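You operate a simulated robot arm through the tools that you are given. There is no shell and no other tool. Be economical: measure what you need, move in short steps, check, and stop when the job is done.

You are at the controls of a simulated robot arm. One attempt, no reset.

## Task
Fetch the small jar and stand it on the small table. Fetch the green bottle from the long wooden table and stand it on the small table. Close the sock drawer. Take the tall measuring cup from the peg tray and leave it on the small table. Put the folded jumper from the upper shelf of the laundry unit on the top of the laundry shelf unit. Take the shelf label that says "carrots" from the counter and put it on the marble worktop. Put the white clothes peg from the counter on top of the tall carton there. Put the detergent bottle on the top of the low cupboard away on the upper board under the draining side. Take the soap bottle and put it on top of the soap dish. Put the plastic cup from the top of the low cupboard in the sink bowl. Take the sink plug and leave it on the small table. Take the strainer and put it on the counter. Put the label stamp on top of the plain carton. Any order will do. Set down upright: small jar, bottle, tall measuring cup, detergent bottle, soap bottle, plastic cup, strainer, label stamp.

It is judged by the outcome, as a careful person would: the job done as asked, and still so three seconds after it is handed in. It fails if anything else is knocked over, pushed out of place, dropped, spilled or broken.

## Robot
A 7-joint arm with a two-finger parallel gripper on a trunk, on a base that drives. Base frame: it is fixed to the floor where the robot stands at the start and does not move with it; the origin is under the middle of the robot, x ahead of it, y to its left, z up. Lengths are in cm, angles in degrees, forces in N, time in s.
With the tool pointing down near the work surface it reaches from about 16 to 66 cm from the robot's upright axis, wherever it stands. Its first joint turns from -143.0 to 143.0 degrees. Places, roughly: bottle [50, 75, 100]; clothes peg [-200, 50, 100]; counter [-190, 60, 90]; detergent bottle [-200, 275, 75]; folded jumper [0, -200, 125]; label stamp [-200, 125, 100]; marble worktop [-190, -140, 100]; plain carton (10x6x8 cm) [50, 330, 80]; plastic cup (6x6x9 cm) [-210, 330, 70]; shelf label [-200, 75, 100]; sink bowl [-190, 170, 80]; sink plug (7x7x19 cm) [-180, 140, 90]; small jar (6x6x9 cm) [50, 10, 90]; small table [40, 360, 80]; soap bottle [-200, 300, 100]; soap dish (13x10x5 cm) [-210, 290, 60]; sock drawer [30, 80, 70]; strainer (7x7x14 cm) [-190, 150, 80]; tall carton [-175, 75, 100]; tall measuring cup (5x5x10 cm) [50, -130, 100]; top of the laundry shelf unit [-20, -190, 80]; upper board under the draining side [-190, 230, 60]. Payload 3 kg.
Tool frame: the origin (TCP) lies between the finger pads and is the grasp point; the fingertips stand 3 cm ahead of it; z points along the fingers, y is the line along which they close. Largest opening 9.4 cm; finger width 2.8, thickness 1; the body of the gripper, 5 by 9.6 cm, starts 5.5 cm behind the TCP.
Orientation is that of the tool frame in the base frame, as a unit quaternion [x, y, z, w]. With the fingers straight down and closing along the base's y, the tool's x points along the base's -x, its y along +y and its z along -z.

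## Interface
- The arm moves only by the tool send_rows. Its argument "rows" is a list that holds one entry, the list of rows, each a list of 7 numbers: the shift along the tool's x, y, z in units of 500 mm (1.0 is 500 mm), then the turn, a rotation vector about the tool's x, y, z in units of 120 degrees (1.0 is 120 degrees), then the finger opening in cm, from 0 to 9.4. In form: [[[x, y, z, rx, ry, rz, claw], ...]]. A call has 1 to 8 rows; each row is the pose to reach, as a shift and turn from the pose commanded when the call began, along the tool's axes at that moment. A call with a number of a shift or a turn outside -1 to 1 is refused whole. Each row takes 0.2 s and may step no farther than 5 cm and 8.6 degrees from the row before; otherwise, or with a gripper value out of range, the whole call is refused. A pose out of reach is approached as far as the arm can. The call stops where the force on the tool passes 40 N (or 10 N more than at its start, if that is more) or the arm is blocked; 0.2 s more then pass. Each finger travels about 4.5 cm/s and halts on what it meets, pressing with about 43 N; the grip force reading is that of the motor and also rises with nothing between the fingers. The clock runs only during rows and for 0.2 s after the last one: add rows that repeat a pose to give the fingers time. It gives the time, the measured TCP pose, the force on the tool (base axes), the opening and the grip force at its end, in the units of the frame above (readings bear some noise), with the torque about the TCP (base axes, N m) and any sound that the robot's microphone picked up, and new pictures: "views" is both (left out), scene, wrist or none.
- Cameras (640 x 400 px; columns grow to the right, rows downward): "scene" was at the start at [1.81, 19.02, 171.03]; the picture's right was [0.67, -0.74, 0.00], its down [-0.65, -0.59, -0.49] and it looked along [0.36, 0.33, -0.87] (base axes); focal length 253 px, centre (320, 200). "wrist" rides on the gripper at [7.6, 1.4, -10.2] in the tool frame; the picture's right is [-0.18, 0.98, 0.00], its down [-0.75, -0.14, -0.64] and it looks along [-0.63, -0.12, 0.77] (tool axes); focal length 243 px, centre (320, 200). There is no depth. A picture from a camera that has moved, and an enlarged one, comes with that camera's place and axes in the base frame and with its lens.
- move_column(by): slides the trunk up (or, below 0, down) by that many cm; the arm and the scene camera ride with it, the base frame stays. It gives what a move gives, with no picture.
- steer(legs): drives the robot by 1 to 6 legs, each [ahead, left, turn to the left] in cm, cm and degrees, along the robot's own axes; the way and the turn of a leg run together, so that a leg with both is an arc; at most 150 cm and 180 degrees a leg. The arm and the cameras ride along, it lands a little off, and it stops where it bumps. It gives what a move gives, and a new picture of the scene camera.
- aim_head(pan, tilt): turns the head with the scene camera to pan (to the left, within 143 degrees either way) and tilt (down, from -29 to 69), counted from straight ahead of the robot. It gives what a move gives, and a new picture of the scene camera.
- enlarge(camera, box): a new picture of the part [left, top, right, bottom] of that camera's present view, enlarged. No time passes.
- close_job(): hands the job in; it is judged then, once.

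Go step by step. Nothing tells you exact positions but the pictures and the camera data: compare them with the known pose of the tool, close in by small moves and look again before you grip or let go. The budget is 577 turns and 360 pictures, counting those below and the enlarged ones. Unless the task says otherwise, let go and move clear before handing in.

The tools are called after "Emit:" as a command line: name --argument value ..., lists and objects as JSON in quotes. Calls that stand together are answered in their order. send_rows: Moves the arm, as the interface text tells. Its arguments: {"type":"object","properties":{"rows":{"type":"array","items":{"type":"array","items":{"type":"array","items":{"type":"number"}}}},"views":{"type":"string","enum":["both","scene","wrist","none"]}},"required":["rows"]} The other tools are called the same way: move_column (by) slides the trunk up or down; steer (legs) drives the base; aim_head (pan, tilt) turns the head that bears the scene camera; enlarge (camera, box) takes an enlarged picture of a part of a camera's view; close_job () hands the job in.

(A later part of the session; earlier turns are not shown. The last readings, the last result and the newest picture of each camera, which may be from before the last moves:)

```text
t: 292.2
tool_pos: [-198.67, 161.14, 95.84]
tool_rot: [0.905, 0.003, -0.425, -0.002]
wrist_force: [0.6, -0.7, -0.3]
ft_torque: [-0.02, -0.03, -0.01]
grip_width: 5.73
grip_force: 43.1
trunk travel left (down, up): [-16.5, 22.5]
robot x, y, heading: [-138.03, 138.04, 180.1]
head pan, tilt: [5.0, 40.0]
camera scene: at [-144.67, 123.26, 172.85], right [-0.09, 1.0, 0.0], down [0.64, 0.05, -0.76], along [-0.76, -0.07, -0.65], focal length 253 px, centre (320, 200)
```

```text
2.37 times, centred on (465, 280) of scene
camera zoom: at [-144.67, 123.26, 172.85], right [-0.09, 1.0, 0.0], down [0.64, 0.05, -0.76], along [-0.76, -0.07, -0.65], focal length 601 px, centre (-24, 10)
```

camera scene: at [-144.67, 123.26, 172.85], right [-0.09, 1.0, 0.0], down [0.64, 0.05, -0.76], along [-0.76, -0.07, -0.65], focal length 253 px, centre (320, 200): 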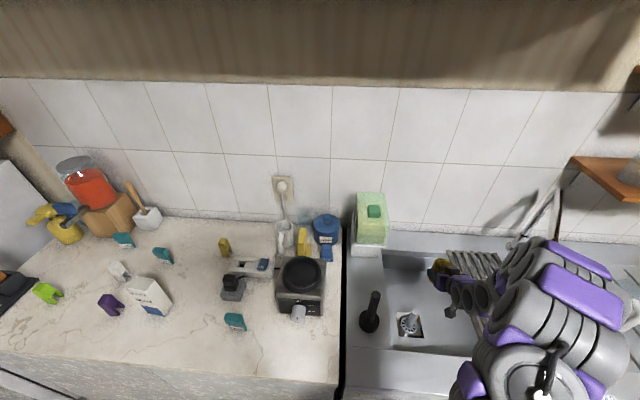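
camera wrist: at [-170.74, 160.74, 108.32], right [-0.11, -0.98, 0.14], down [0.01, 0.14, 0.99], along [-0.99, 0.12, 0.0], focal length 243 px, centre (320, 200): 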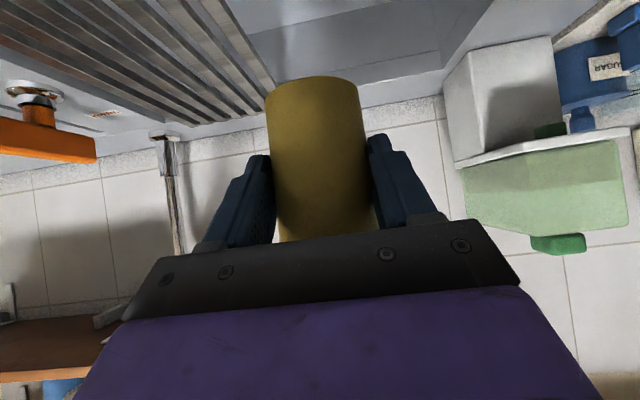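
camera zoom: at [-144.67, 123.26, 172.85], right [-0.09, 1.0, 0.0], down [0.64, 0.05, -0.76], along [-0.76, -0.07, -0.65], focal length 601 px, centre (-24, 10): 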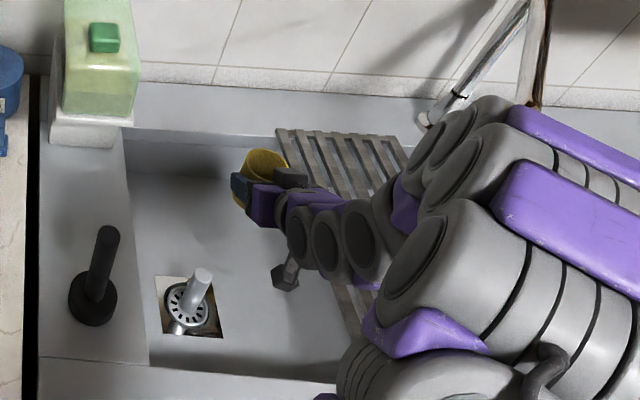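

No contact. I lower the trunk into the bowl.

Emit:
move_column --by -10

Emit:
send_rows --rows '[[[0, 0, 0, 0, 0, 0, 3]]]' --views "both"

```text
t: 293.6
tool_pos: [-198.38, 161.12, 86.11]
tool_rot: [0.905, 0.003, -0.426, -0.002]
wrist_force: [0.2, -0.6, -0.8]
ft_torque: [0.03, -0.01, -0.01]
grip_width: 5.72
grip_force: 43.0
trunk travel left (down, up): [-6.5, 32.5]
robot x, y, heading: [-138.18, 138.11, 180.1]
head pan, tilt: [5.0, 40.0]
```

```text
t: 294.0
tool_pos: [-198.39, 161.04, 86.08]
tool_rot: [0.905, 0.003, -0.426, -0.002]
wrist_force: [0.2, -0.2, 0.2]
ft_torque: [-0.02, -0.01, 0.02]
grip_width: 5.7
grip_force: 42.8
trunk travel left (down, up): [-6.5, 32.5]
robot x, y, heading: [-138.59, 137.97, 179.8]
head pan, tilt: [5.0, 40.0]
camera scene: at [-144.46, 123.24, 162.86], right [-0.09, 1.0, 0.0], down [0.64, 0.05, -0.76], along [-0.76, -0.07, -0.64], focal length 253 px, centre (320, 200)
camera wrist: at [-185.55, 159.78, 86.57], right [-0.11, -0.98, 0.14], down [0.01, 0.14, 0.99], along [-0.99, 0.11, 0.0], focal length 243 px, centre (320, 200)
```

scene: 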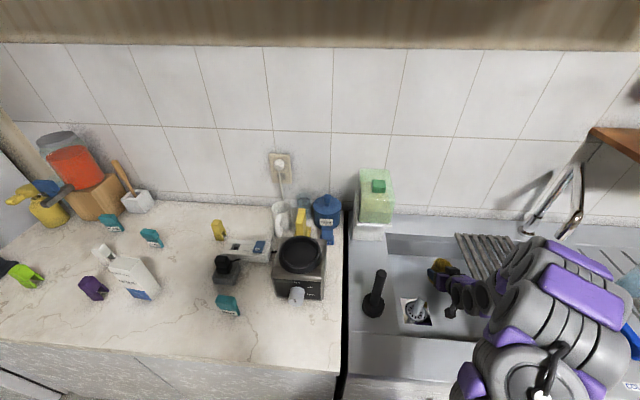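
wrist: 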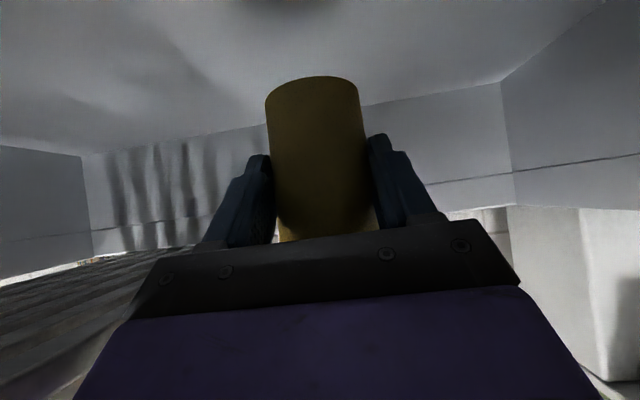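

Emit:
send_rows --rows '[[[0.0154, 0, 0.0127, 0, 0, 0, 3], [0.0275, 0, 0.023, 0, 0, 0, 3], [0.04, 0, 0.033, 0, 0, 0, 3], [0.05, 0, 0.041, 0, 0, 0, 3], [0.06, 0, 0.0495, 0, 0, 0, 3], [0.07, 0, 0.0575, 0, 0, 0, 3], [0.08, 0, 0.066, 0, 0, 0, 3], [0.09, 0, 0.074, 0, 0, 0, 3]]]' --views "wrist"

```text
t: 295.8
tool_pos: [-198.38, 161.13, 80.49]
tool_rot: [0.904, 0.003, -0.428, -0.003]
wrist_force: [-2.7, 4.8, 32.7]
ft_torque: [0.02, 0.68, -0.08]
grip_width: 5.62
grip_force: 43.1
trunk travel left (down, up): [-6.5, 32.5]
robot x, y, heading: [-138.2, 137.76, 180.0]
head pan, tilt: [5.0, 40.0]
camera wrist: at [-185.42, 159.78, 80.94], right [-0.11, -0.98, 0.14], down [0.02, 0.13, 0.99], along [-0.99, 0.11, 0.0], focal length 243 px, centre (320, 200)
```

wrist: 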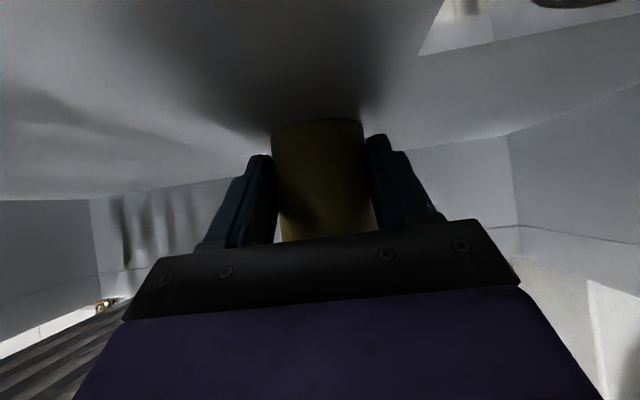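

Cup on the bowl floor. I relieve, release and retreat along the tool axis.

Emit:
send_rows --rows '[[[-0.006, 0, -0.005, 0, 0, 0, 3], [-0.006, 0, -0.005, 0, 0, 0, 5.5], [-0.006, 0, -0.005, 0, 0, 0, 7], [-0.006, 0, -0.005, 0, 0, 0, 7.8], [-0.006, 0, -0.005, 0, 0, 0, 7.8], [-0.006, 0, -0.05, 0, 0, 0, 7.8], [-0.006, 0, -0.12, 0, 0, 0, 7.8], [-0.006, 0, -0.2, 0, 0, 0, 7.8]]]' --views "wrist"

```text
t: 297.6
tool_pos: [-190.86, 161.05, 86.78]
tool_rot: [0.905, 0.003, -0.426, -0.001]
wrist_force: [-0.4, 0.0, 0.0]
ft_torque: [0.03, 0.0, 0.03]
grip_width: 7.76
grip_force: 0.0
trunk travel left (down, up): [-6.5, 32.5]
robot x, y, heading: [-138.78, 137.73, 180.0]
head pan, tilt: [5.0, 40.0]
camera wrist: at [-177.9, 159.72, 87.3], right [-0.11, -0.98, 0.14], down [0.01, 0.14, 0.99], along [-0.99, 0.11, 0.0], focal length 243 px, centre (320, 200)
```

wrist: 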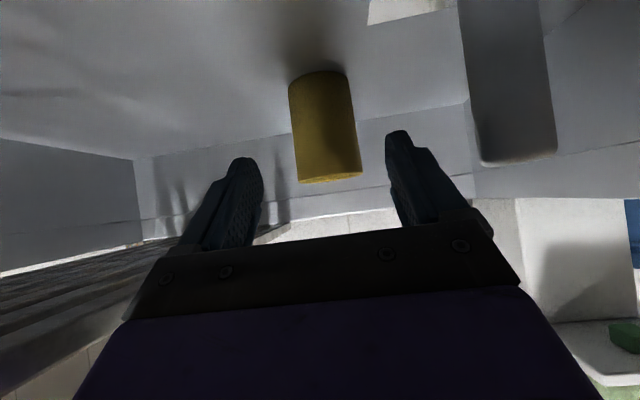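

The cup stands in the bowl. I raise the trunk straight up, then turn the tool vertical for the strainer.

Emit:
move_column --by 22

Emit:
send_rows --rows '[[[0, 0, -0.02, 0, 0.07, 0, 7.8], [0, 0.02, -0.04, 0, 0.14, 0, 7], [0, 0.04, -0.06, 0, 0.21, 0, 7], [0, 0.06, -0.08, 0, 0.28, 0, 7], [0, 0.08, -0.1, 0, 0.35, 0, 7], [0, 0.1, -0.12, 0, 0.42, 0, 7]]]' --views "both"

```text
t: 299.9
tool_pos: [-190.95, 161.18, 108.65]
tool_rot: [0.904, 0.003, -0.427, -0.001]
wrist_force: [-0.6, 0.0, 0.8]
ft_torque: [-0.02, 0.02, -0.02]
grip_width: 7.77
grip_force: 0.0
trunk travel left (down, up): [-28.5, 10.5]
robot x, y, heading: [-138.45, 138.02, 179.7]
head pan, tilt: [5.0, 40.0]
```

```text
t: 301.3
tool_pos: [-186.24, 155.98, 112.61]
tool_rot: [1.0, 0.003, 0.001, -0.003]
wrist_force: [-0.3, 1.1, -0.2]
ft_torque: [0.03, -0.03, -0.02]
grip_width: 7.0
grip_force: 0.0
trunk travel left (down, up): [-28.5, 10.5]
robot x, y, heading: [-138.55, 137.85, 180.0]
head pan, tilt: [5.0, 40.0]
camera scene: at [-144.6, 123.06, 184.84], right [-0.09, 1.0, 0.0], down [0.64, 0.06, -0.76], along [-0.76, -0.07, -0.64], focal length 253 px, centre (320, 200)
camera wrist: at [-178.51, 154.57, 122.74], right [-0.18, -0.98, -0.01], down [-0.76, 0.13, 0.64], along [-0.63, 0.12, -0.77], focal length 243 px, centre (320, 200)
```

scene: 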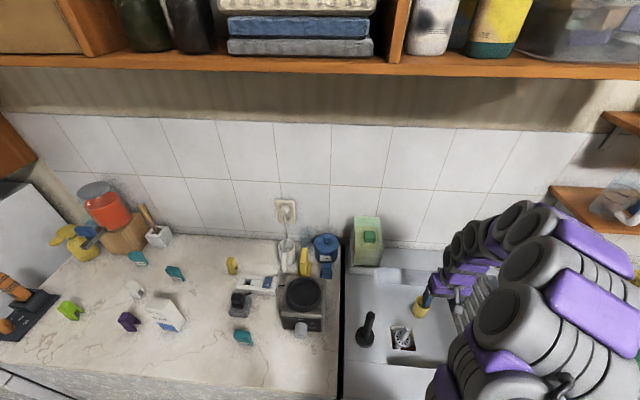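
wrist: 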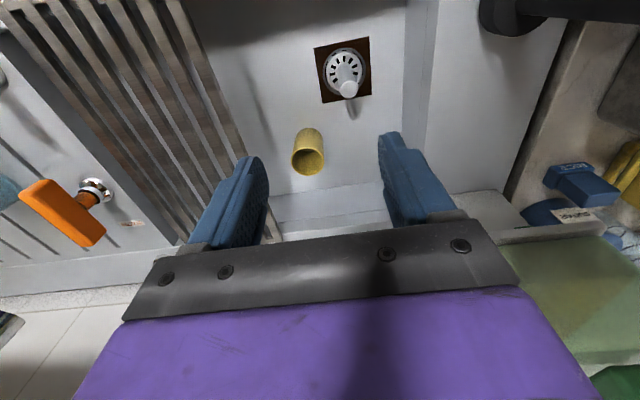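

The strainer handle is at about (-188.7, 152.6), top z≈86.5. I descend above it.

Emit:
send_rows --rows '[[[-0.025, 0.035, 0.06, 0, 0, 0, 6], [-0.049, 0.068, 0.14, 0, 0, 0, 5], [-0.049, 0.068, 0.23, 0, 0, 0, 5], [-0.049, 0.068, 0.32, 0, 0, 0, 5], [-0.049, 0.068, 0.38, 0, 0, 0, 5]]]' --views "wrist"

```text
t: 302.5
tool_pos: [-188.66, 152.68, 93.59]
tool_rot: [1.0, 0.002, -0.001, -0.002]
wrist_force: [0.1, 1.0, -0.4]
ft_torque: [0.03, 0.0, 0.01]
grip_width: 4.97
grip_force: 0.0
trunk travel left (down, up): [-28.5, 10.5]
robot x, y, heading: [-138.48, 138.06, 179.9]
head pan, tilt: [5.0, 40.0]
camera wrist: at [-180.94, 151.28, 103.66], right [-0.18, -0.98, -0.01], down [-0.75, 0.13, 0.64], along [-0.63, 0.12, -0.76], focal length 243 px, centre (320, 200)
```

wrist: 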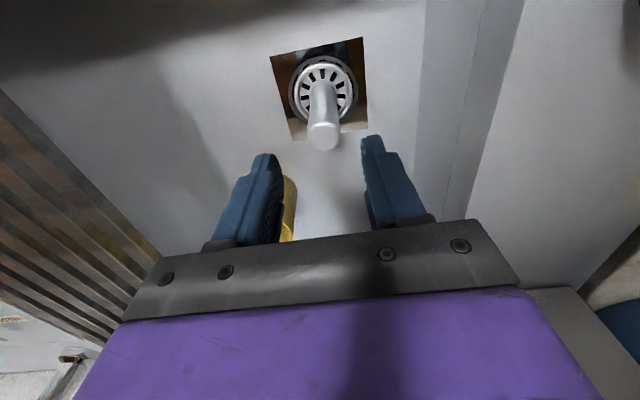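

Emit:
send_rows --rows '[[[0, 0, 0.08, 0, 0, 0, 5], [0, 0, 0.16, 0, 0, 0, 5], [0, 0, 0.205, 0, 0, 0, 5], [0, 0, 0.205, 0, 0, 0, 3], [0, 0, 0.205, 0, 0, 0, 1], [0, 0, 0.205, 0, 0, 0, 0.5], [0, 0, 0.205, 0, 0, 0, 0.5]]]' --views "wrist"

```text
t: 304.1
tool_pos: [-188.69, 152.68, 83.32]
tool_rot: [1.0, 0.003, 0.0, -0.003]
wrist_force: [-2.5, -6.9, -2.6]
ft_torque: [-0.73, 0.09, 0.05]
grip_width: 2.5
grip_force: 43.1
trunk travel left (down, up): [-28.5, 10.5]
robot x, y, heading: [-138.62, 137.97, 179.7]
head pan, tilt: [5.0, 40.0]
camera wrist: at [-180.95, 151.26, 93.41], right [-0.18, -0.98, -0.01], down [-0.75, 0.13, 0.64], along [-0.63, 0.12, -0.77], focal length 243 px, centre (320, 200)
```

wrist: 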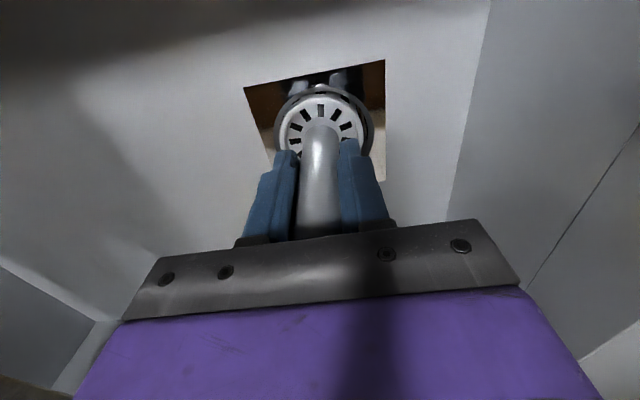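

Gripped. I lift it out slowly.

Emit:
send_rows --rows '[[[0, 0, -0.02, 0, 0, 0, 0.5], [0, 0, -0.06, 0, 0, 0, 0.5], [0, 0, -0.12, 0, 0, 0, 0.5], [0, 0, -0.19, 0, 0, 0, 0.5], [0, 0, -0.27, 0, 0, 0, 0.5], [0, 0, -0.36, 0, 0, 0, 0.5], [0, 0, -0.45, 0, 0, 0, 0.5]]]' --views "wrist"

```text
t: 305.7
tool_pos: [-188.53, 152.66, 105.9]
tool_rot: [1.0, 0.002, 0.0, -0.003]
wrist_force: [0.0, -0.8, -0.4]
ft_torque: [-0.02, 0.01, 0.0]
grip_width: 2.47
grip_force: 43.6
trunk travel left (down, up): [-28.5, 10.5]
robot x, y, heading: [-138.34, 137.79, 179.9]
head pan, tilt: [5.0, 40.0]
camera wrist: at [-180.82, 151.27, 116.05], right [-0.18, -0.98, -0.01], down [-0.75, 0.13, 0.64], along [-0.63, 0.12, -0.77], focal length 243 px, centre (320, 200)
```

wrist: 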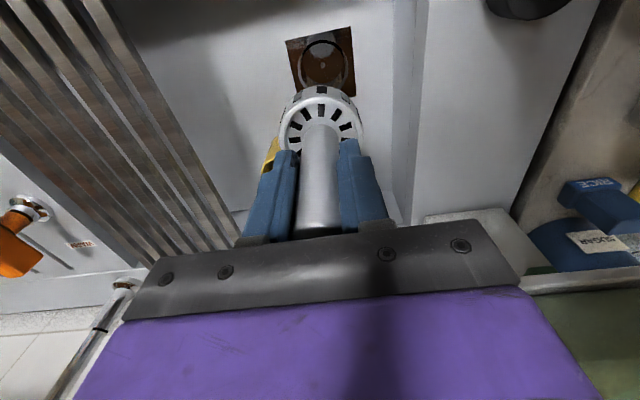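

Strainer is out. I raise it over the plug and carry it to a free spot on the counter, about (-177, 112).

Emit:
send_rows --rows '[[[0, 0, -0.08, 0, 0, 0, 0.5], [0, 0, -0.15, 0, 0, 0, 0.5]]]' --views "none"

Emit:
move_column --by 10

Emit:
steer --legs '[[-11, 0, 0], [0, 40, 0]]'

Emit:
send_rows --rows '[[[0, 0, 0, 0, 0, 0, 0.5], [0, 0, 0, 0, 0, 0, 0.5]]]' --views "wrist"

```text
t: 306.3
tool_pos: [-188.7, 152.68, 113.44]
tool_rot: [1.0, 0.002, 0.0, -0.003]
wrist_force: [0.0, -0.2, -0.7]
ft_torque: [0.0, 0.02, -0.03]
grip_width: 2.49
grip_force: 42.8
trunk travel left (down, up): [-28.5, 10.5]
robot x, y, heading: [-138.03, 137.94, 180.0]
head pan, tilt: [5.0, 40.0]
```

```text
t: 307.6
tool_pos: [-188.79, 152.58, 123.44]
tool_rot: [1.0, 0.003, -0.001, -0.003]
wrist_force: [-0.9, 0.4, -0.2]
ft_torque: [-0.02, -0.03, -0.01]
grip_width: 2.47
grip_force: 43.3
trunk travel left (down, up): [-38.5, 0.5]
robot x, y, heading: [-138.63, 138.12, 180.0]
head pan, tilt: [5.0, 40.0]
```

```text
t: 310.9
tool_pos: [-177.55, 113.19, 123.17]
tool_rot: [1.0, 0.002, -0.001, -0.001]
wrist_force: [-0.3, -1.0, 0.0]
ft_torque: [0.03, 0.0, -0.03]
grip_width: 2.45
grip_force: 42.9
trunk travel left (down, up): [-38.5, 0.5]
robot x, y, heading: [-127.4, 98.32, 180.0]
head pan, tilt: [5.0, 40.0]
camera scene: at [-133.46, 84.41, 194.92], right [-0.09, 1.0, -0.01], down [0.64, 0.05, -0.76], along [-0.76, -0.07, -0.64], focal length 253 px, centre (320, 200)
```

scene: 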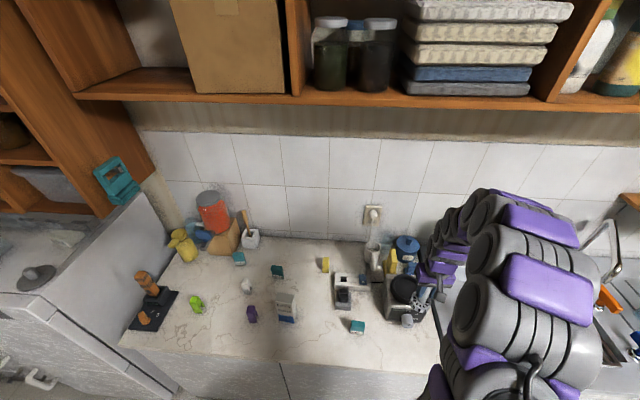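

```text
t: 311.5
tool_pos: [-177.52, 113.03, 123.47]
tool_rot: [1.0, 0.002, -0.001, -0.004]
wrist_force: [0.0, 0.3, -0.8]
ft_torque: [0.01, 0.01, -0.02]
grip_width: 2.47
grip_force: 42.5
trunk travel left (down, up): [-38.5, 0.5]
robot x, y, heading: [-127.14, 98.05, 179.7]
head pan, tilt: [5.0, 40.0]
camera wrist: at [-169.72, 111.64, 133.56], right [-0.18, -0.98, -0.01], down [-0.75, 0.13, 0.65], along [-0.63, 0.12, -0.76], focal length 243 px, centre (320, 200)
```

wrist: 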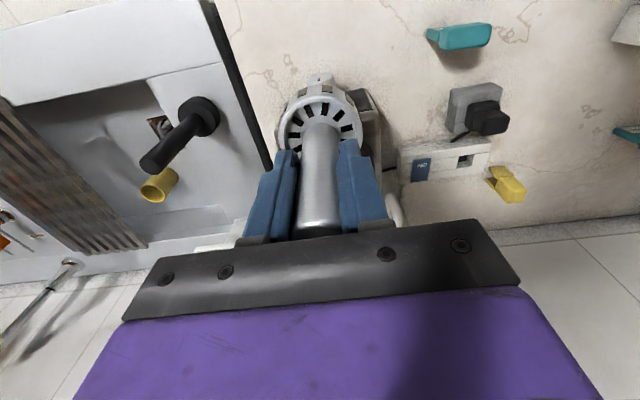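

The device's knob is close below; I shift to a clearer spot (-174.5, 103) and lower.

Emit:
send_rows --rows '[[[0.02, 0.07, 0, 0, 0, 0, 0.5], [0.04, 0.14, 0, 0, 0, 0, 0.5], [0.06, 0.2, 0, 0, 0, 0, 0.5], [0.06, 0.2, 0.08, 0, 0, 0, 0.5], [0.06, 0.2, 0.16, 0, 0, 0, 0.5], [0.06, 0.2, 0.24, 0, 0, 0, 0.5]]]' --views "wrist"

```text
t: 312.9
tool_pos: [-174.69, 102.17, 111.29]
tool_rot: [1.0, 0.003, -0.002, -0.007]
wrist_force: [-0.5, -0.2, -1.1]
ft_torque: [-0.01, -0.02, -0.01]
grip_width: 2.44
grip_force: 43.2
trunk travel left (down, up): [-38.5, 0.5]
robot x, y, heading: [-127.18, 98.23, 180.1]
head pan, tilt: [5.0, 40.0]
camera wrist: at [-166.93, 100.65, 121.45], right [-0.18, -0.98, -0.01], down [-0.75, 0.13, 0.65], along [-0.63, 0.12, -0.76], focal length 243 px, centre (320, 200)
```

wrist: 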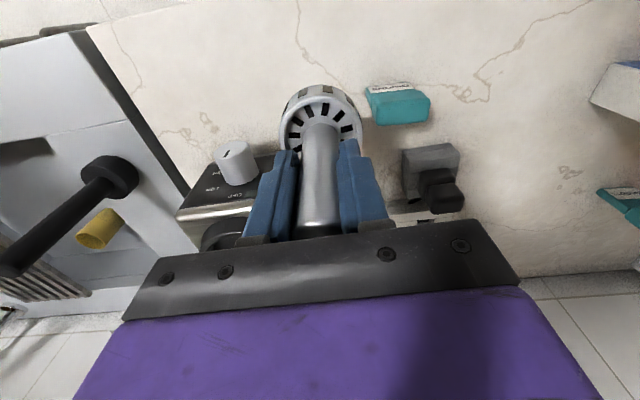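

Emit:
send_rows --rows '[[[0, -0.028, 0.06, 0, 0, 0, 0.5], [0, -0.028, 0.12, 0, 0, 0, 0.5], [0, -0.028, 0.15, 0, 0, 0, 0.5], [0, -0.028, 0.17, 0, 0, 0, 0.5], [0, -0.028, 0.185, 0, 0, 0, 0.5], [0, -0.028, 0.2, 0, 0, 0, 0.5], [0, -0.028, 0.215, 0, 0, 0, 0.5], [0, -0.028, 0.23, 0, 0, 0, 0.5]]]' --views "wrist"

```text
t: 314.7
tool_pos: [-174.56, 104.0, 99.92]
tool_rot: [1.0, 0.003, -0.001, -0.006]
wrist_force: [-0.1, 0.0, -1.0]
ft_torque: [-0.02, 0.02, 0.01]
grip_width: 2.44
grip_force: 43.1
trunk travel left (down, up): [-38.5, 0.5]
robot x, y, heading: [-127.34, 98.13, 180.0]
head pan, tilt: [5.0, 40.0]
camera wrist: at [-166.74, 102.48, 109.98], right [-0.18, -0.98, -0.01], down [-0.75, 0.13, 0.64], along [-0.63, 0.12, -0.76], focal length 243 px, centre (320, 200)
```

wrist: 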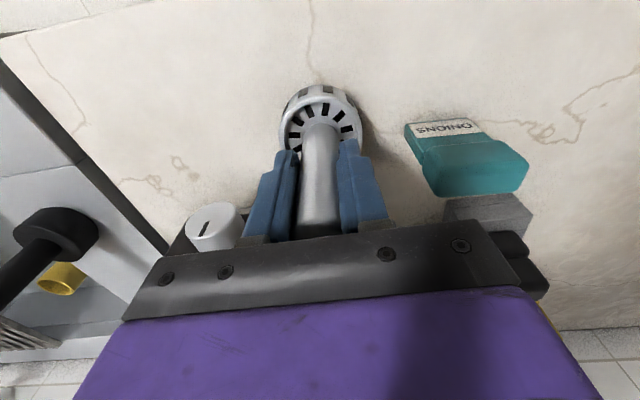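

Emit:
send_rows --rows '[[[0, 0, 0.01, 0, 0, 0, 0.5], [0, 0, 0.02, 0, 0, 0, 0.5], [0, 0, 0.03, 0, 0, 0, 0.5], [0, 0, 0.04, 0, 0, 0, 0.5], [0, 0, 0.05, 0, 0, 0, 0.5], [0, 0, 0.06, 0, 0, 0, 0.5]]]' --views "none"

```text
t: 315.9
tool_pos: [-174.57, 104.2, 97.65]
tool_rot: [1.0, 0.003, -0.002, -0.006]
wrist_force: [6.3, -2.5, 24.8]
ft_torque: [-0.59, -0.65, 0.07]
grip_width: 2.45
grip_force: 43.5
trunk travel left (down, up): [-38.5, 0.5]
robot x, y, heading: [-127.54, 98.04, 179.9]
head pan, tilt: [5.0, 40.0]
stopped in row 6: the force on the tool passed its limit at 44 N (the readings are from after the stop); the commanded pose is now the measured one
```

Contact. Release gently and rise.

Emit:
send_rows --rows '[[[0, 0, -0.006, 0, 0, 0, 0.5], [0, 0, -0.006, 0, 0, 0, 2.6], [0, 0, -0.006, 0, 0, 0, 4], [0, 0, -0.006, 0, 0, 0, 4.5], [0, 0, -0.006, 0, 0, 0, 4.5], [0, 0, -0.07, 0, 0, 0, 4.5], [0, 0, -0.16, 0, 0, 0, 4.5], [0, 0, -0.25, 0, 0, 0, 4.5]]]' --views "wrist"

```text
t: 317.7
tool_pos: [-174.66, 104.27, 110.09]
tool_rot: [1.0, 0.003, -0.003, -0.005]
wrist_force: [0.7, -0.3, -1.2]
ft_torque: [-0.02, 0.0, 0.02]
grip_width: 4.49
grip_force: 0.1
trunk travel left (down, up): [-38.5, 0.5]
robot x, y, heading: [-127.44, 98.27, 180.0]
head pan, tilt: [5.0, 40.0]
camera wrist: at [-166.74, 102.75, 120.22], right [-0.18, -0.98, -0.01], down [-0.75, 0.13, 0.65], along [-0.64, 0.12, -0.76], focal length 243 px, centre (320, 200)
```

wrist: 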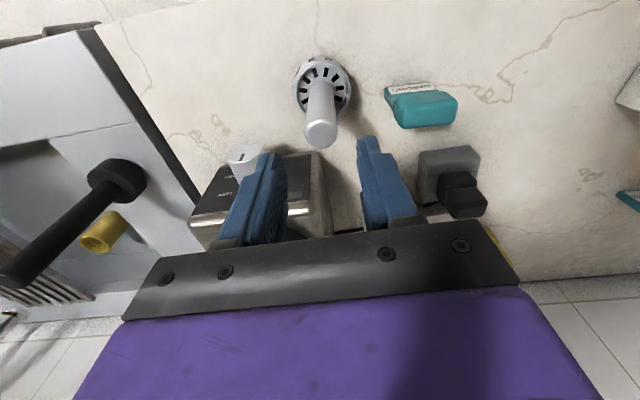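

Strainer stands on the counter. Now I inspect the counter items closely.

Emit:
enlarge --camera "scene" --box '[210, 230, 310, 330]'

Emit:
enlarge --camera "scene" --box '[310, 230, 440, 340]'

```text
4.00 times, centred on (260, 280) of scene
camera zoom: at [-133.26, 83.22, 194.85], right [-0.09, 1.0, 0.0], down [0.64, 0.06, -0.77], along [-0.76, -0.07, -0.64], focal length 1014 px, centre (560, -120)
```

zoom: 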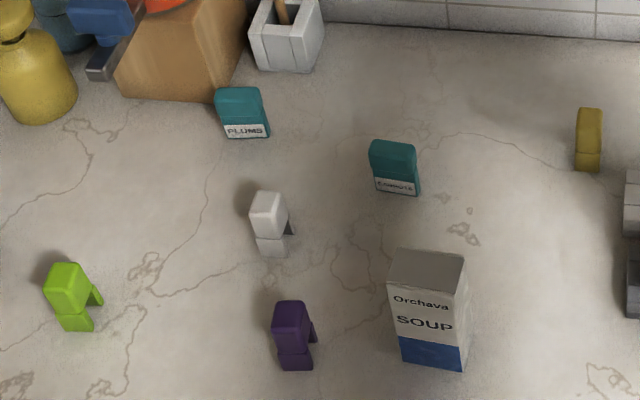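

```text
3.64 times, centred on (375, 285) of scene
camera zoom: at [-133.26, 83.22, 194.85], right [-0.09, 1.0, 0.0], down [0.64, 0.06, -0.77], along [-0.76, -0.07, -0.64], focal length 921 px, centre (120, -109)
```

zoom: 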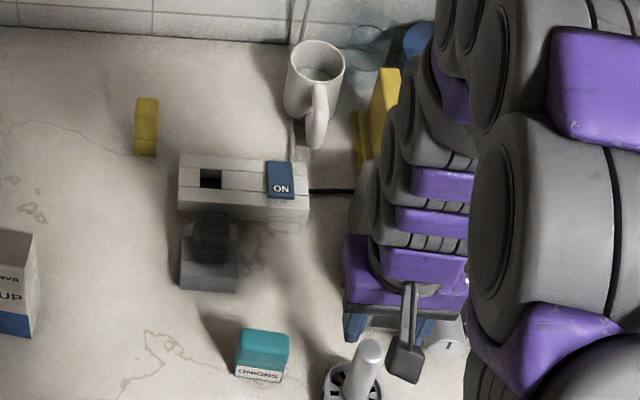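

CARROTS label ≈ (-200, 57), white peg ≈ (-192, 44), SOUP carton (tall) ≈ (-180, 66). I raise and drive left to work there.

Emit:
send_rows --rows '[[[0, 0, -0.08, 0, 0, 0, 6], [0, 0, -0.16, 0, 0, 0, 6], [0, 0, -0.24, 0, 0, 0, 6]]]' --views "none"

Emit:
steer --legs '[[-8, 58, 0]]'

Emit:
aim_head --pan -30 --tilt 40

Emit:
send_rows --rows '[[[0, 0, 0, 0, 0, 0, 6]]]' --views "wrist"

```text
t: 318.5
tool_pos: [-174.44, 104.09, 122.05]
tool_rot: [1.0, 0.002, -0.004, -0.004]
wrist_force: [0.2, 0.9, 0.0]
ft_torque: [0.01, 0.02, 0.02]
grip_width: 6.0
grip_force: 0.1
trunk travel left (down, up): [-38.5, 0.5]
robot x, y, heading: [-127.39, 98.66, 180.0]
head pan, tilt: [5.0, 40.0]
```

```text
t: 321.9
tool_pos: [-166.61, 46.47, 121.86]
tool_rot: [1.0, 0.002, -0.003, -0.004]
wrist_force: [-0.4, 0.5, 1.4]
ft_torque: [-0.01, 0.0, -0.03]
grip_width: 5.99
grip_force: 0.0
trunk travel left (down, up): [-38.5, 0.5]
robot x, y, heading: [-119.46, 40.02, 179.9]
head pan, tilt: [5.0, 40.0]
camera scene: at [-125.46, 26.19, 194.91], right [-0.09, 1.0, -0.01], down [0.64, 0.05, -0.76], along [-0.76, -0.07, -0.64], focal length 253 px, centre (320, 200)
```

scene: 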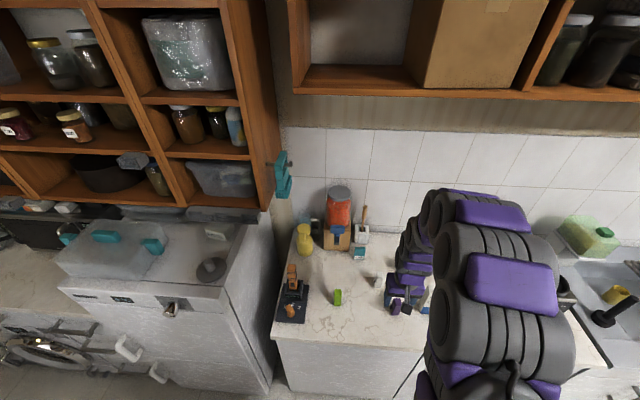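

```text
t: 322.9
tool_pos: [-166.52, 45.82, 122.0]
tool_rot: [1.0, 0.002, -0.003, -0.006]
wrist_force: [-0.6, -0.4, -0.2]
ft_torque: [0.02, -0.03, -0.01]
grip_width: 5.99
grip_force: 0.1
trunk travel left (down, up): [-38.5, 0.5]
robot x, y, heading: [-119.46, 40.1, 179.9]
head pan, tilt: [-30.0, 40.0]
camera scene: at [-124.36, 30.29, 194.85], right [0.5, 0.87, 0.0], down [0.56, -0.32, -0.76], along [-0.66, 0.38, -0.64], focal length 253 px, centre (320, 200)
```

scene: 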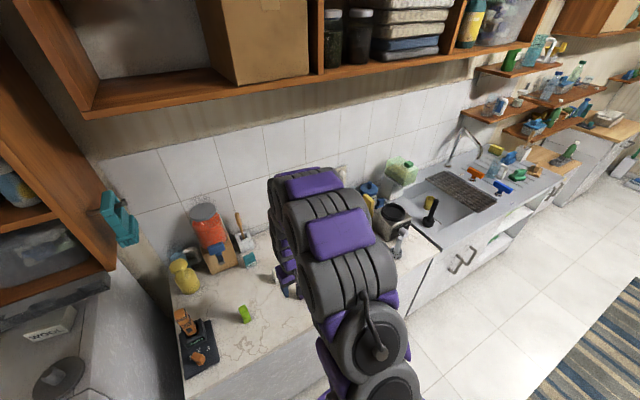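

```text
t: 323.3
tool_pos: [-166.49, 45.87, 122.0]
tool_rot: [1.0, 0.001, -0.003, -0.007]
wrist_force: [0.1, -0.2, -0.7]
ft_torque: [-0.01, -0.03, 0.03]
grip_width: 6.0
grip_force: 0.0
trunk travel left (down, up): [-38.5, 0.5]
robot x, y, heading: [-119.36, 39.96, 179.8]
head pan, tilt: [-30.0, 40.0]
camera wrist: at [-158.63, 44.37, 132.09], right [-0.18, -0.98, -0.01], down [-0.75, 0.13, 0.65], along [-0.64, 0.12, -0.76], focal length 243 px, centre (320, 200)
```

wrist: 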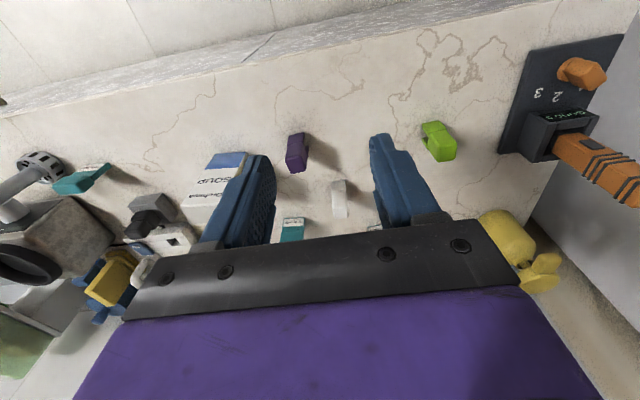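

Emit:
enlarge --camera "scene" --box '[325, 155, 445, 235]'

Emit:
enlarge --camera "wrist" --box '[0, 120, 360, 330]'

```text
5.00 times, centred on (385, 195) of scene
camera zoom: at [-124.35, 29.81, 194.82], right [0.5, 0.87, 0.0], down [0.56, -0.32, -0.77], along [-0.66, 0.39, -0.64], focal length 1267 px, centre (-5, 225)
```

zoom: 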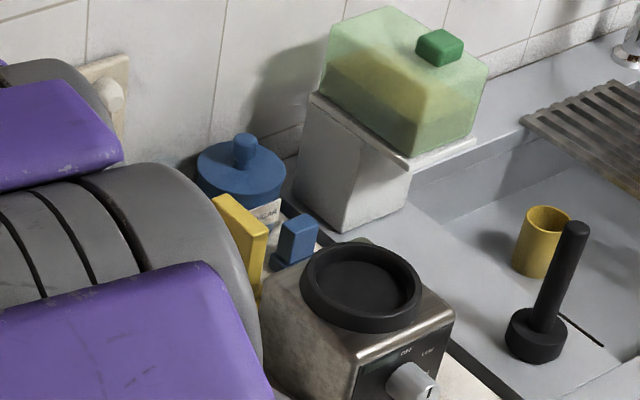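

```text
1.78 times, centred on (180, 225) of wrist
camera zoom: at [-158.63, 44.37, 132.09], right [-0.18, -0.98, -0.01], down [-0.75, 0.13, 0.65], along [-0.64, 0.12, -0.76], focal length 431 px, centre (569, 156)
```

zoom: 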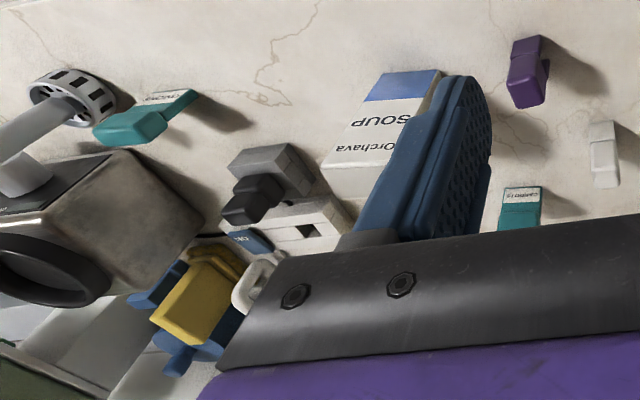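

I move above the white peg (≈(-192, 45.5)).

Emit:
steer --legs '[[15, 0, 0]]'

Emit:
send_rows --rows '[[[-0.07, 0, 0.04, 0, 0, 0, 6], [-0.14, 0, 0.1, 0, 0, 0, 6], [-0.2, 0, 0.17, 0, 0, 0, 6], [-0.2, 0, 0.26, 0, 0, 0, 6], [-0.2, 0, 0.32, 0, 0, 0, 6]]]' --views "wrist"

```text
t: 324.7
tool_pos: [-181.68, 46.1, 122.0]
tool_rot: [1.0, 0.001, -0.004, -0.005]
wrist_force: [-0.3, -0.8, -0.2]
ft_torque: [-0.01, -0.01, -0.02]
grip_width: 6.02
grip_force: 0.1
trunk travel left (down, up): [-38.5, 0.5]
robot x, y, heading: [-134.48, 40.0, 179.7]
head pan, tilt: [-30.0, 40.0]
camera scene: at [-139.47, 30.43, 194.85], right [0.5, 0.86, 0.0], down [0.56, -0.32, -0.76], along [-0.66, 0.39, -0.64], focal length 253 px, centre (320, 200)
```

scene: 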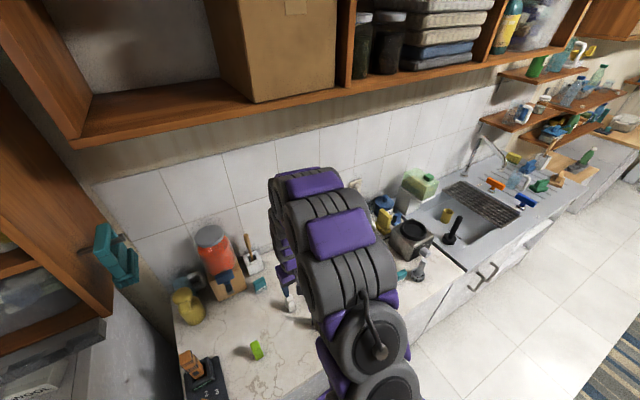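

```text
t: 325.9
tool_pos: [-191.7, 46.31, 106.04]
tool_rot: [1.0, 0.0, -0.004, -0.006]
wrist_force: [0.1, 0.1, -1.0]
ft_torque: [-0.03, 0.0, -0.01]
grip_width: 5.97
grip_force: 0.1
trunk travel left (down, up): [-38.5, 0.5]
robot x, y, heading: [-134.63, 39.94, 179.8]
head pan, tilt: [-30.0, 40.0]
camera wrist: at [-183.78, 44.71, 116.17], right [-0.18, -0.98, -0.01], down [-0.75, 0.13, 0.65], along [-0.64, 0.13, -0.76], focal length 243 px, centre (320, 200)
```

wrist: 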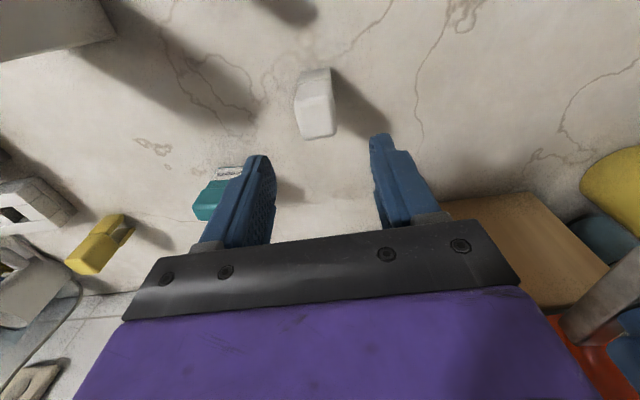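

Emit:
enlarge --camera "wrist" --box '[260, 50, 380, 160]'

```text
3.64 times, centred on (320, 105) of wrist
camera zoom: at [-183.78, 44.71, 116.17], right [-0.18, -0.98, -0.01], down [-0.75, 0.13, 0.65], along [-0.64, 0.13, -0.76], focal length 882 px, centre (320, 546)
```

zoom: 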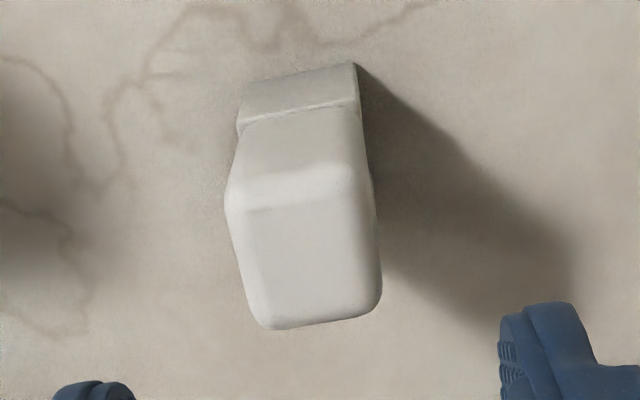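

Emit:
send_rows --rows '[[[-0.012, -0.012, 0.08, 0, 0, 0, 6], [-0.012, -0.012, 0.16, 0, 0, 0, 6], [-0.012, -0.012, 0.22, 0, 0, 0, 6], [-0.012, -0.012, 0.26, 0, 0, 0, 6], [-0.012, -0.012, 0.26, 0, 0, 0, 4], [-0.012, -0.012, 0.26, 0, 0, 0, 2.5], [-0.012, -0.012, 0.26, 0, 0, 0, 1.5], [-0.012, -0.012, 0.26, 0, 0, 0, 1.5]]]' --views "wrist"

```text
t: 327.7
tool_pos: [-192.29, 46.92, 93.13]
tool_rot: [1.0, 0.001, -0.003, -0.007]
wrist_force: [0.5, -0.4, 1.7]
ft_torque: [-0.03, -0.03, 0.01]
grip_width: 3.25
grip_force: 43.4
trunk travel left (down, up): [-38.5, 0.5]
robot x, y, heading: [-134.36, 40.14, 179.8]
head pan, tilt: [-30.0, 40.0]
camera wrist: at [-184.42, 45.49, 103.23], right [-0.18, -0.98, -0.01], down [-0.75, 0.13, 0.65], along [-0.64, 0.13, -0.76], focal length 243 px, centre (320, 200)
```

wrist: 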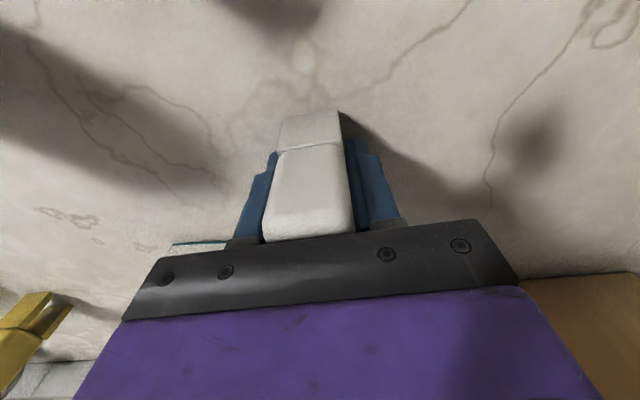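

Gripped. Lift and look at the carton top.

Emit:
send_rows --rows '[[[0, 0, -0.05, 0, 0, 0, 1.5], [0, 0, -0.13, 0, 0, 0, 1.5], [0, 0, -0.22, 0, 0, 0, 1.5], [0, 0, -0.31, 0, 0, 0, 1.5], [0, 0, -0.4, 0, 0, 0, 1.5], [0.06, 0, -0.46, 0, 0, 0, 1.5], [0.14, 0, -0.5, 0, 0, 0, 1.5]]]' --views "wrist"

```text
t: 329.3
tool_pos: [-184.81, 46.53, 118.09]
tool_rot: [1.0, 0.001, -0.005, -0.006]
wrist_force: [0.3, -0.3, -0.5]
ft_torque: [0.01, -0.01, 0.0]
grip_width: 3.21
grip_force: 42.9
trunk travel left (down, up): [-38.5, 0.5]
robot x, y, heading: [-134.47, 39.84, 179.6]
head pan, tilt: [-30.0, 40.0]
camera wrist: at [-177.0, 45.1, 128.18], right [-0.18, -0.98, -0.01], down [-0.75, 0.13, 0.65], along [-0.64, 0.13, -0.76], focal length 243 px, centre (320, 200)
```

wrist: 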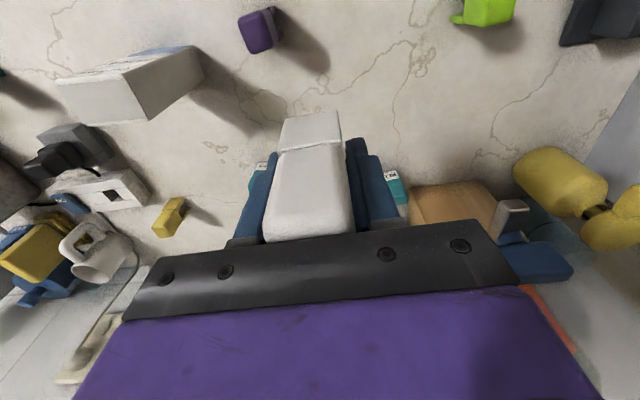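

Emit:
steer --legs '[[-3, -19.5, 0.3]]'

Emit:
send_rows --rows '[[[0, 0, 0, 0, 0, 0, 1.5], [0, 0, 0, 0, 0, 0, 1.5]]]' --views "wrist"

```text
t: 330.9
tool_pos: [-182.06, 65.52, 118.02]
tool_rot: [1.0, 0.003, -0.003, -0.008]
wrist_force: [0.0, 0.6, 0.7]
ft_torque: [-0.02, -0.03, 0.02]
grip_width: 3.18
grip_force: 43.4
trunk travel left (down, up): [-38.5, 0.5]
robot x, y, heading: [-131.43, 59.28, -179.9]
head pan, tilt: [-30.0, 40.0]
camera scene: at [-136.4, 48.16, 194.75], right [0.5, 0.87, 0.01], down [0.56, -0.31, -0.77], along [-0.66, 0.39, -0.64], focal length 253 px, centre (320, 200)
```

scene: 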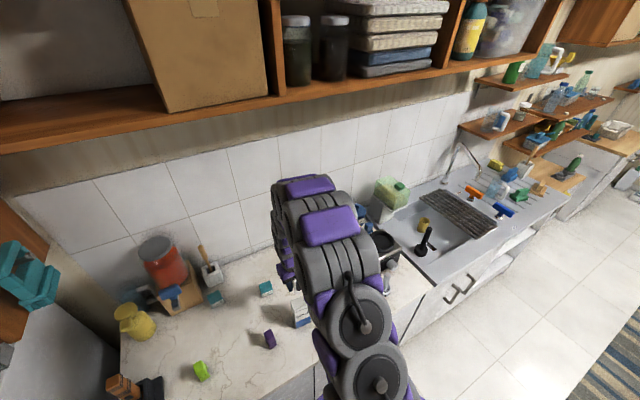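

```text
t: 331.4
tool_pos: [-181.8, 65.45, 118.17]
tool_rot: [1.0, 0.005, -0.004, -0.007]
wrist_force: [0.5, -0.4, -0.9]
ft_torque: [0.0, -0.01, 0.0]
grip_width: 3.2
grip_force: 42.8
trunk travel left (down, up): [-38.5, 0.5]
robot x, y, heading: [-131.48, 59.26, -179.9]
head pan, tilt: [-30.0, 40.0]
camera wrist: at [-173.98, 63.88, 128.18], right [-0.18, -0.98, -0.01], down [-0.75, 0.13, 0.65], along [-0.64, 0.12, -0.76], focal length 243 px, centre (320, 200)
```

wrist: 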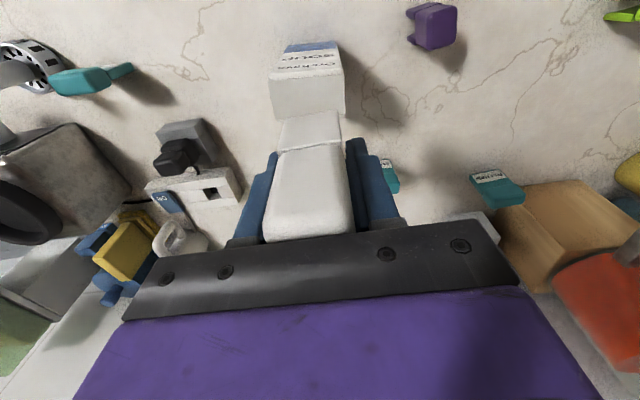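

Carton top is centred at about (-182.2, 66.5), z≈102. I align and lower the peg gently.

Emit:
send_rows --rows '[[[-0.008, -0.021, 0.04, 0, 0, 0, 1.5], [-0.008, -0.021, 0.1, 0, 0, 0, 1.5], [-0.008, -0.021, 0.16, 0, 0, 0, 1.5], [-0.008, -0.021, 0.19, 0, 0, 0, 1.5]]]' --views "wrist"

```text
t: 332.4
tool_pos: [-182.34, 66.52, 108.72]
tool_rot: [1.0, 0.004, -0.004, -0.007]
wrist_force: [-0.3, -0.6, -0.1]
ft_torque: [0.0, 0.01, 0.01]
grip_width: 3.18
grip_force: 43.2
trunk travel left (down, up): [-38.5, 0.5]
robot x, y, heading: [-131.41, 59.14, -180.0]
head pan, tilt: [-30.0, 40.0]
camera wrist: at [-174.51, 65.04, 118.73], right [-0.18, -0.98, -0.01], down [-0.75, 0.13, 0.65], along [-0.64, 0.12, -0.76], focal length 243 px, centre (320, 200)
```

wrist: 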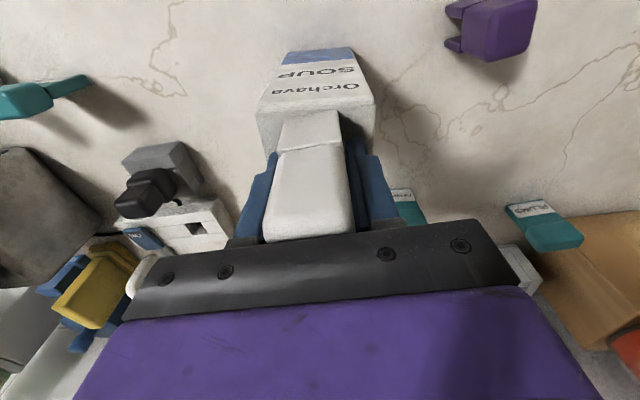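

Emit:
send_rows --rows '[[[0, 0, 0.012, 0, 0, 0, 1.5], [0, 0, 0.022, 0, 0, 0, 1.5], [0, 0, 0.03, 0, 0, 0, 1.5], [0, 0, 0.036, 0, 0, 0, 1.5], [0, 0, 0.042, 0, 0, 0, 1.5], [0, 0, 0.048, 0, 0, 0, 1.5]]]' --views "wrist"

```text
t: 332.9
tool_pos: [-182.24, 68.53, 108.95]
tool_rot: [1.0, 0.002, -0.011, 0.001]
wrist_force: [2.8, -11.8, 50.7]
ft_torque: [-1.6, -0.71, -0.16]
grip_width: 3.25
grip_force: 43.1
trunk travel left (down, up): [-38.5, 0.5]
robot x, y, heading: [-131.77, 60.09, -180.0]
head pan, tilt: [-30.0, 40.0]
stopped in row 1: the force on the tool passed its limit at 60 N (the readings are from after the stop); the commanded pose is now the measured one
camera wrist: at [-174.3, 67.09, 118.83], right [-0.18, -0.98, 0.0], down [-0.74, 0.14, 0.66], along [-0.65, 0.12, -0.75], focal length 243 px, centre (320, 200)
```

wrist: 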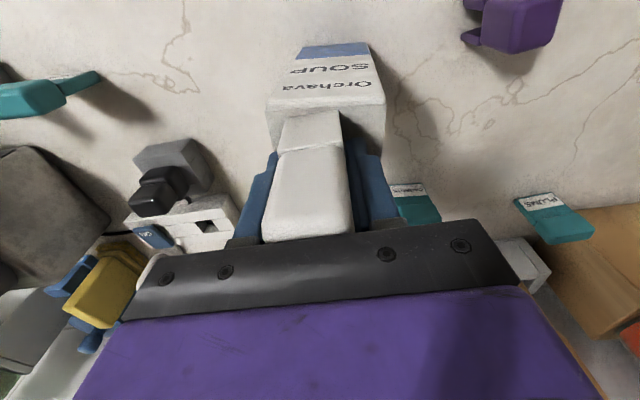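

Contact came earlier (carton top ≈104). I relieve by raising slightly and look.

Emit:
send_rows --rows '[[[0, 0, -0.006, 0, 0, 0, 1.5], [0, 0, -0.01, 0, 0, 0, 1.5], [0, 0, -0.01, 0, 0, 0, 1.5], [0, 0, -0.01, 0, 0, 0, 1.5]]]' --views "wrist"

```text
t: 333.9
tool_pos: [-182.41, 68.22, 108.97]
tool_rot: [1.0, 0.003, -0.008, 0.0]
wrist_force: [0.4, 0.0, -0.6]
ft_torque: [0.04, 0.03, 0.03]
grip_width: 3.19
grip_force: 42.5
trunk travel left (down, up): [-38.5, 0.5]
robot x, y, heading: [-131.58, 59.59, -179.8]
head pan, tilt: [-30.0, 40.0]
camera wrist: at [-174.6, 66.89, 118.91], right [-0.18, -0.98, 0.0], down [-0.74, 0.14, 0.65], along [-0.64, 0.12, -0.76], focal length 243 px, centre (320, 200)
```

wrist: 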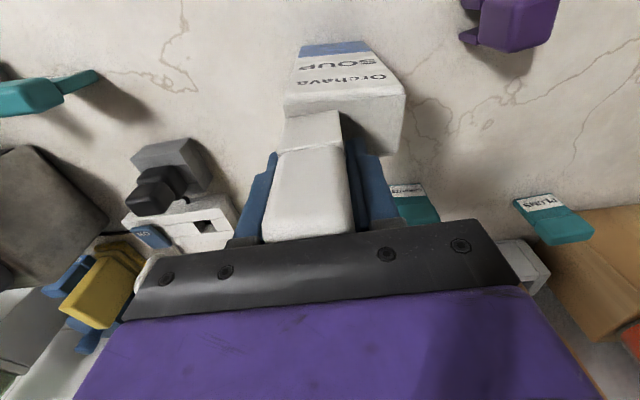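

The carton itself held; the hand drifted +1.7 in y. I raise a bit, re-centre, and lower in fine steps.

Emit:
send_rows --rows '[[[0, 0, -0.02, 0, 0, 0, 1.5], [0, 0.017, -0.03, 0, 0, 0, 1.5], [0, 0.034, -0.03, -0.004, 0, 0, 1.5], [0, 0.034, -0.03, -0.008, 0, 0, 1.5], [0, 0.034, -0.03, -0.008, 0, 0, 1.5]]]' --views "wrist"

```text
t: 335.1
tool_pos: [-182.41, 66.33, 110.34]
tool_rot: [1.0, 0.004, -0.008, 0.007]
wrist_force: [0.3, 0.3, -0.3]
ft_torque: [-0.02, 0.01, 0.0]
grip_width: 3.22
grip_force: 43.4
trunk travel left (down, up): [-38.5, 0.5]
robot x, y, heading: [-131.7, 59.63, -179.8]
head pan, tilt: [-30.0, 40.0]
camera wrist: at [-174.54, 65.14, 120.44], right [-0.18, -0.98, 0.02], down [-0.74, 0.15, 0.65], along [-0.64, 0.1, -0.76], focal length 243 px, centre (320, 200)
```

wrist: 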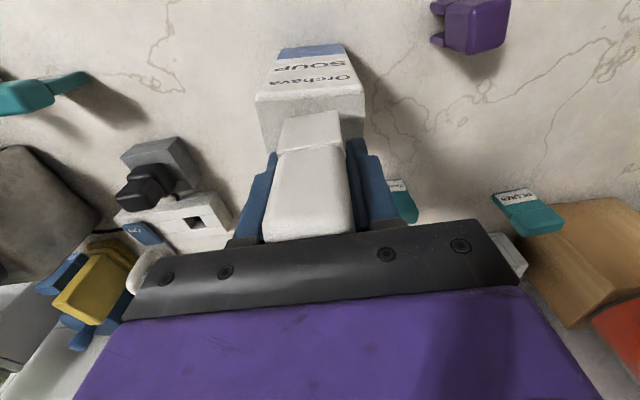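

Emit:
send_rows --rows '[[[0, 0, 0.01, 0.0067, 0.0076, 0.004, 1.5], [0, 0, 0.018, 0.0067, 0.0076, 0.004, 1.5], [0, 0, 0.024, 0.0067, 0.0076, 0.004, 1.5], [0, 0, 0.028, 0.0067, 0.0076, 0.004, 1.5], [0, 0, 0.028, 0.0067, 0.0076, 0.004, 1.5]]]' --views "wrist"

```text
t: 336.2
tool_pos: [-182.53, 66.26, 109.03]
tool_rot: [1.0, -0.001, 0.0, 0.0]
wrist_force: [-0.2, -1.4, 0.1]
ft_torque: [0.01, 0.03, 0.0]
grip_width: 3.22
grip_force: 43.1
trunk travel left (down, up): [-38.5, 0.5]
robot x, y, heading: [-131.75, 59.81, -180.0]
head pan, tilt: [-30.0, 40.0]
camera wrist: at [-174.73, 64.89, 119.13], right [-0.19, -0.98, 0.0], down [-0.75, 0.14, 0.64], along [-0.63, 0.12, -0.77], focal length 243 px, centre (320, 200)
```

wrist: 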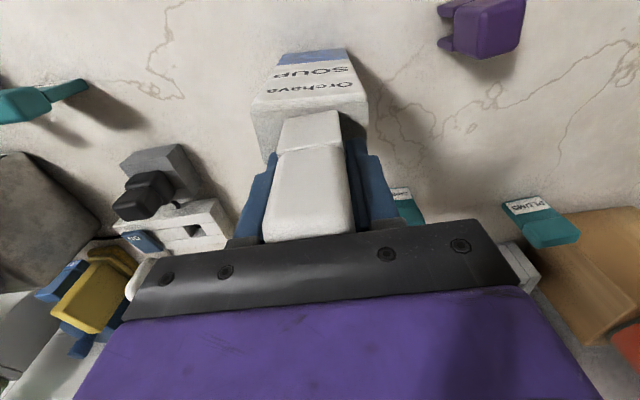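

Emit:
send_rows --rows '[[[0, 0, 0.005, 0, 0, 0, 1.5], [0, 0, 0.01, 0, 0, 0, 1.5]]]' --views "none"

```text
t: 336.9
tool_pos: [-182.46, 66.21, 108.56]
tool_rot: [1.0, 0.0, 0.0, 0.0]
wrist_force: [0.3, 0.4, 8.5]
ft_torque: [0.02, 0.02, 0.04]
grip_width: 3.21
grip_force: 43.0
trunk travel left (down, up): [-38.5, 0.5]
robot x, y, heading: [-131.2, 59.54, -180.0]
head pan, tilt: [-30.0, 40.0]
```

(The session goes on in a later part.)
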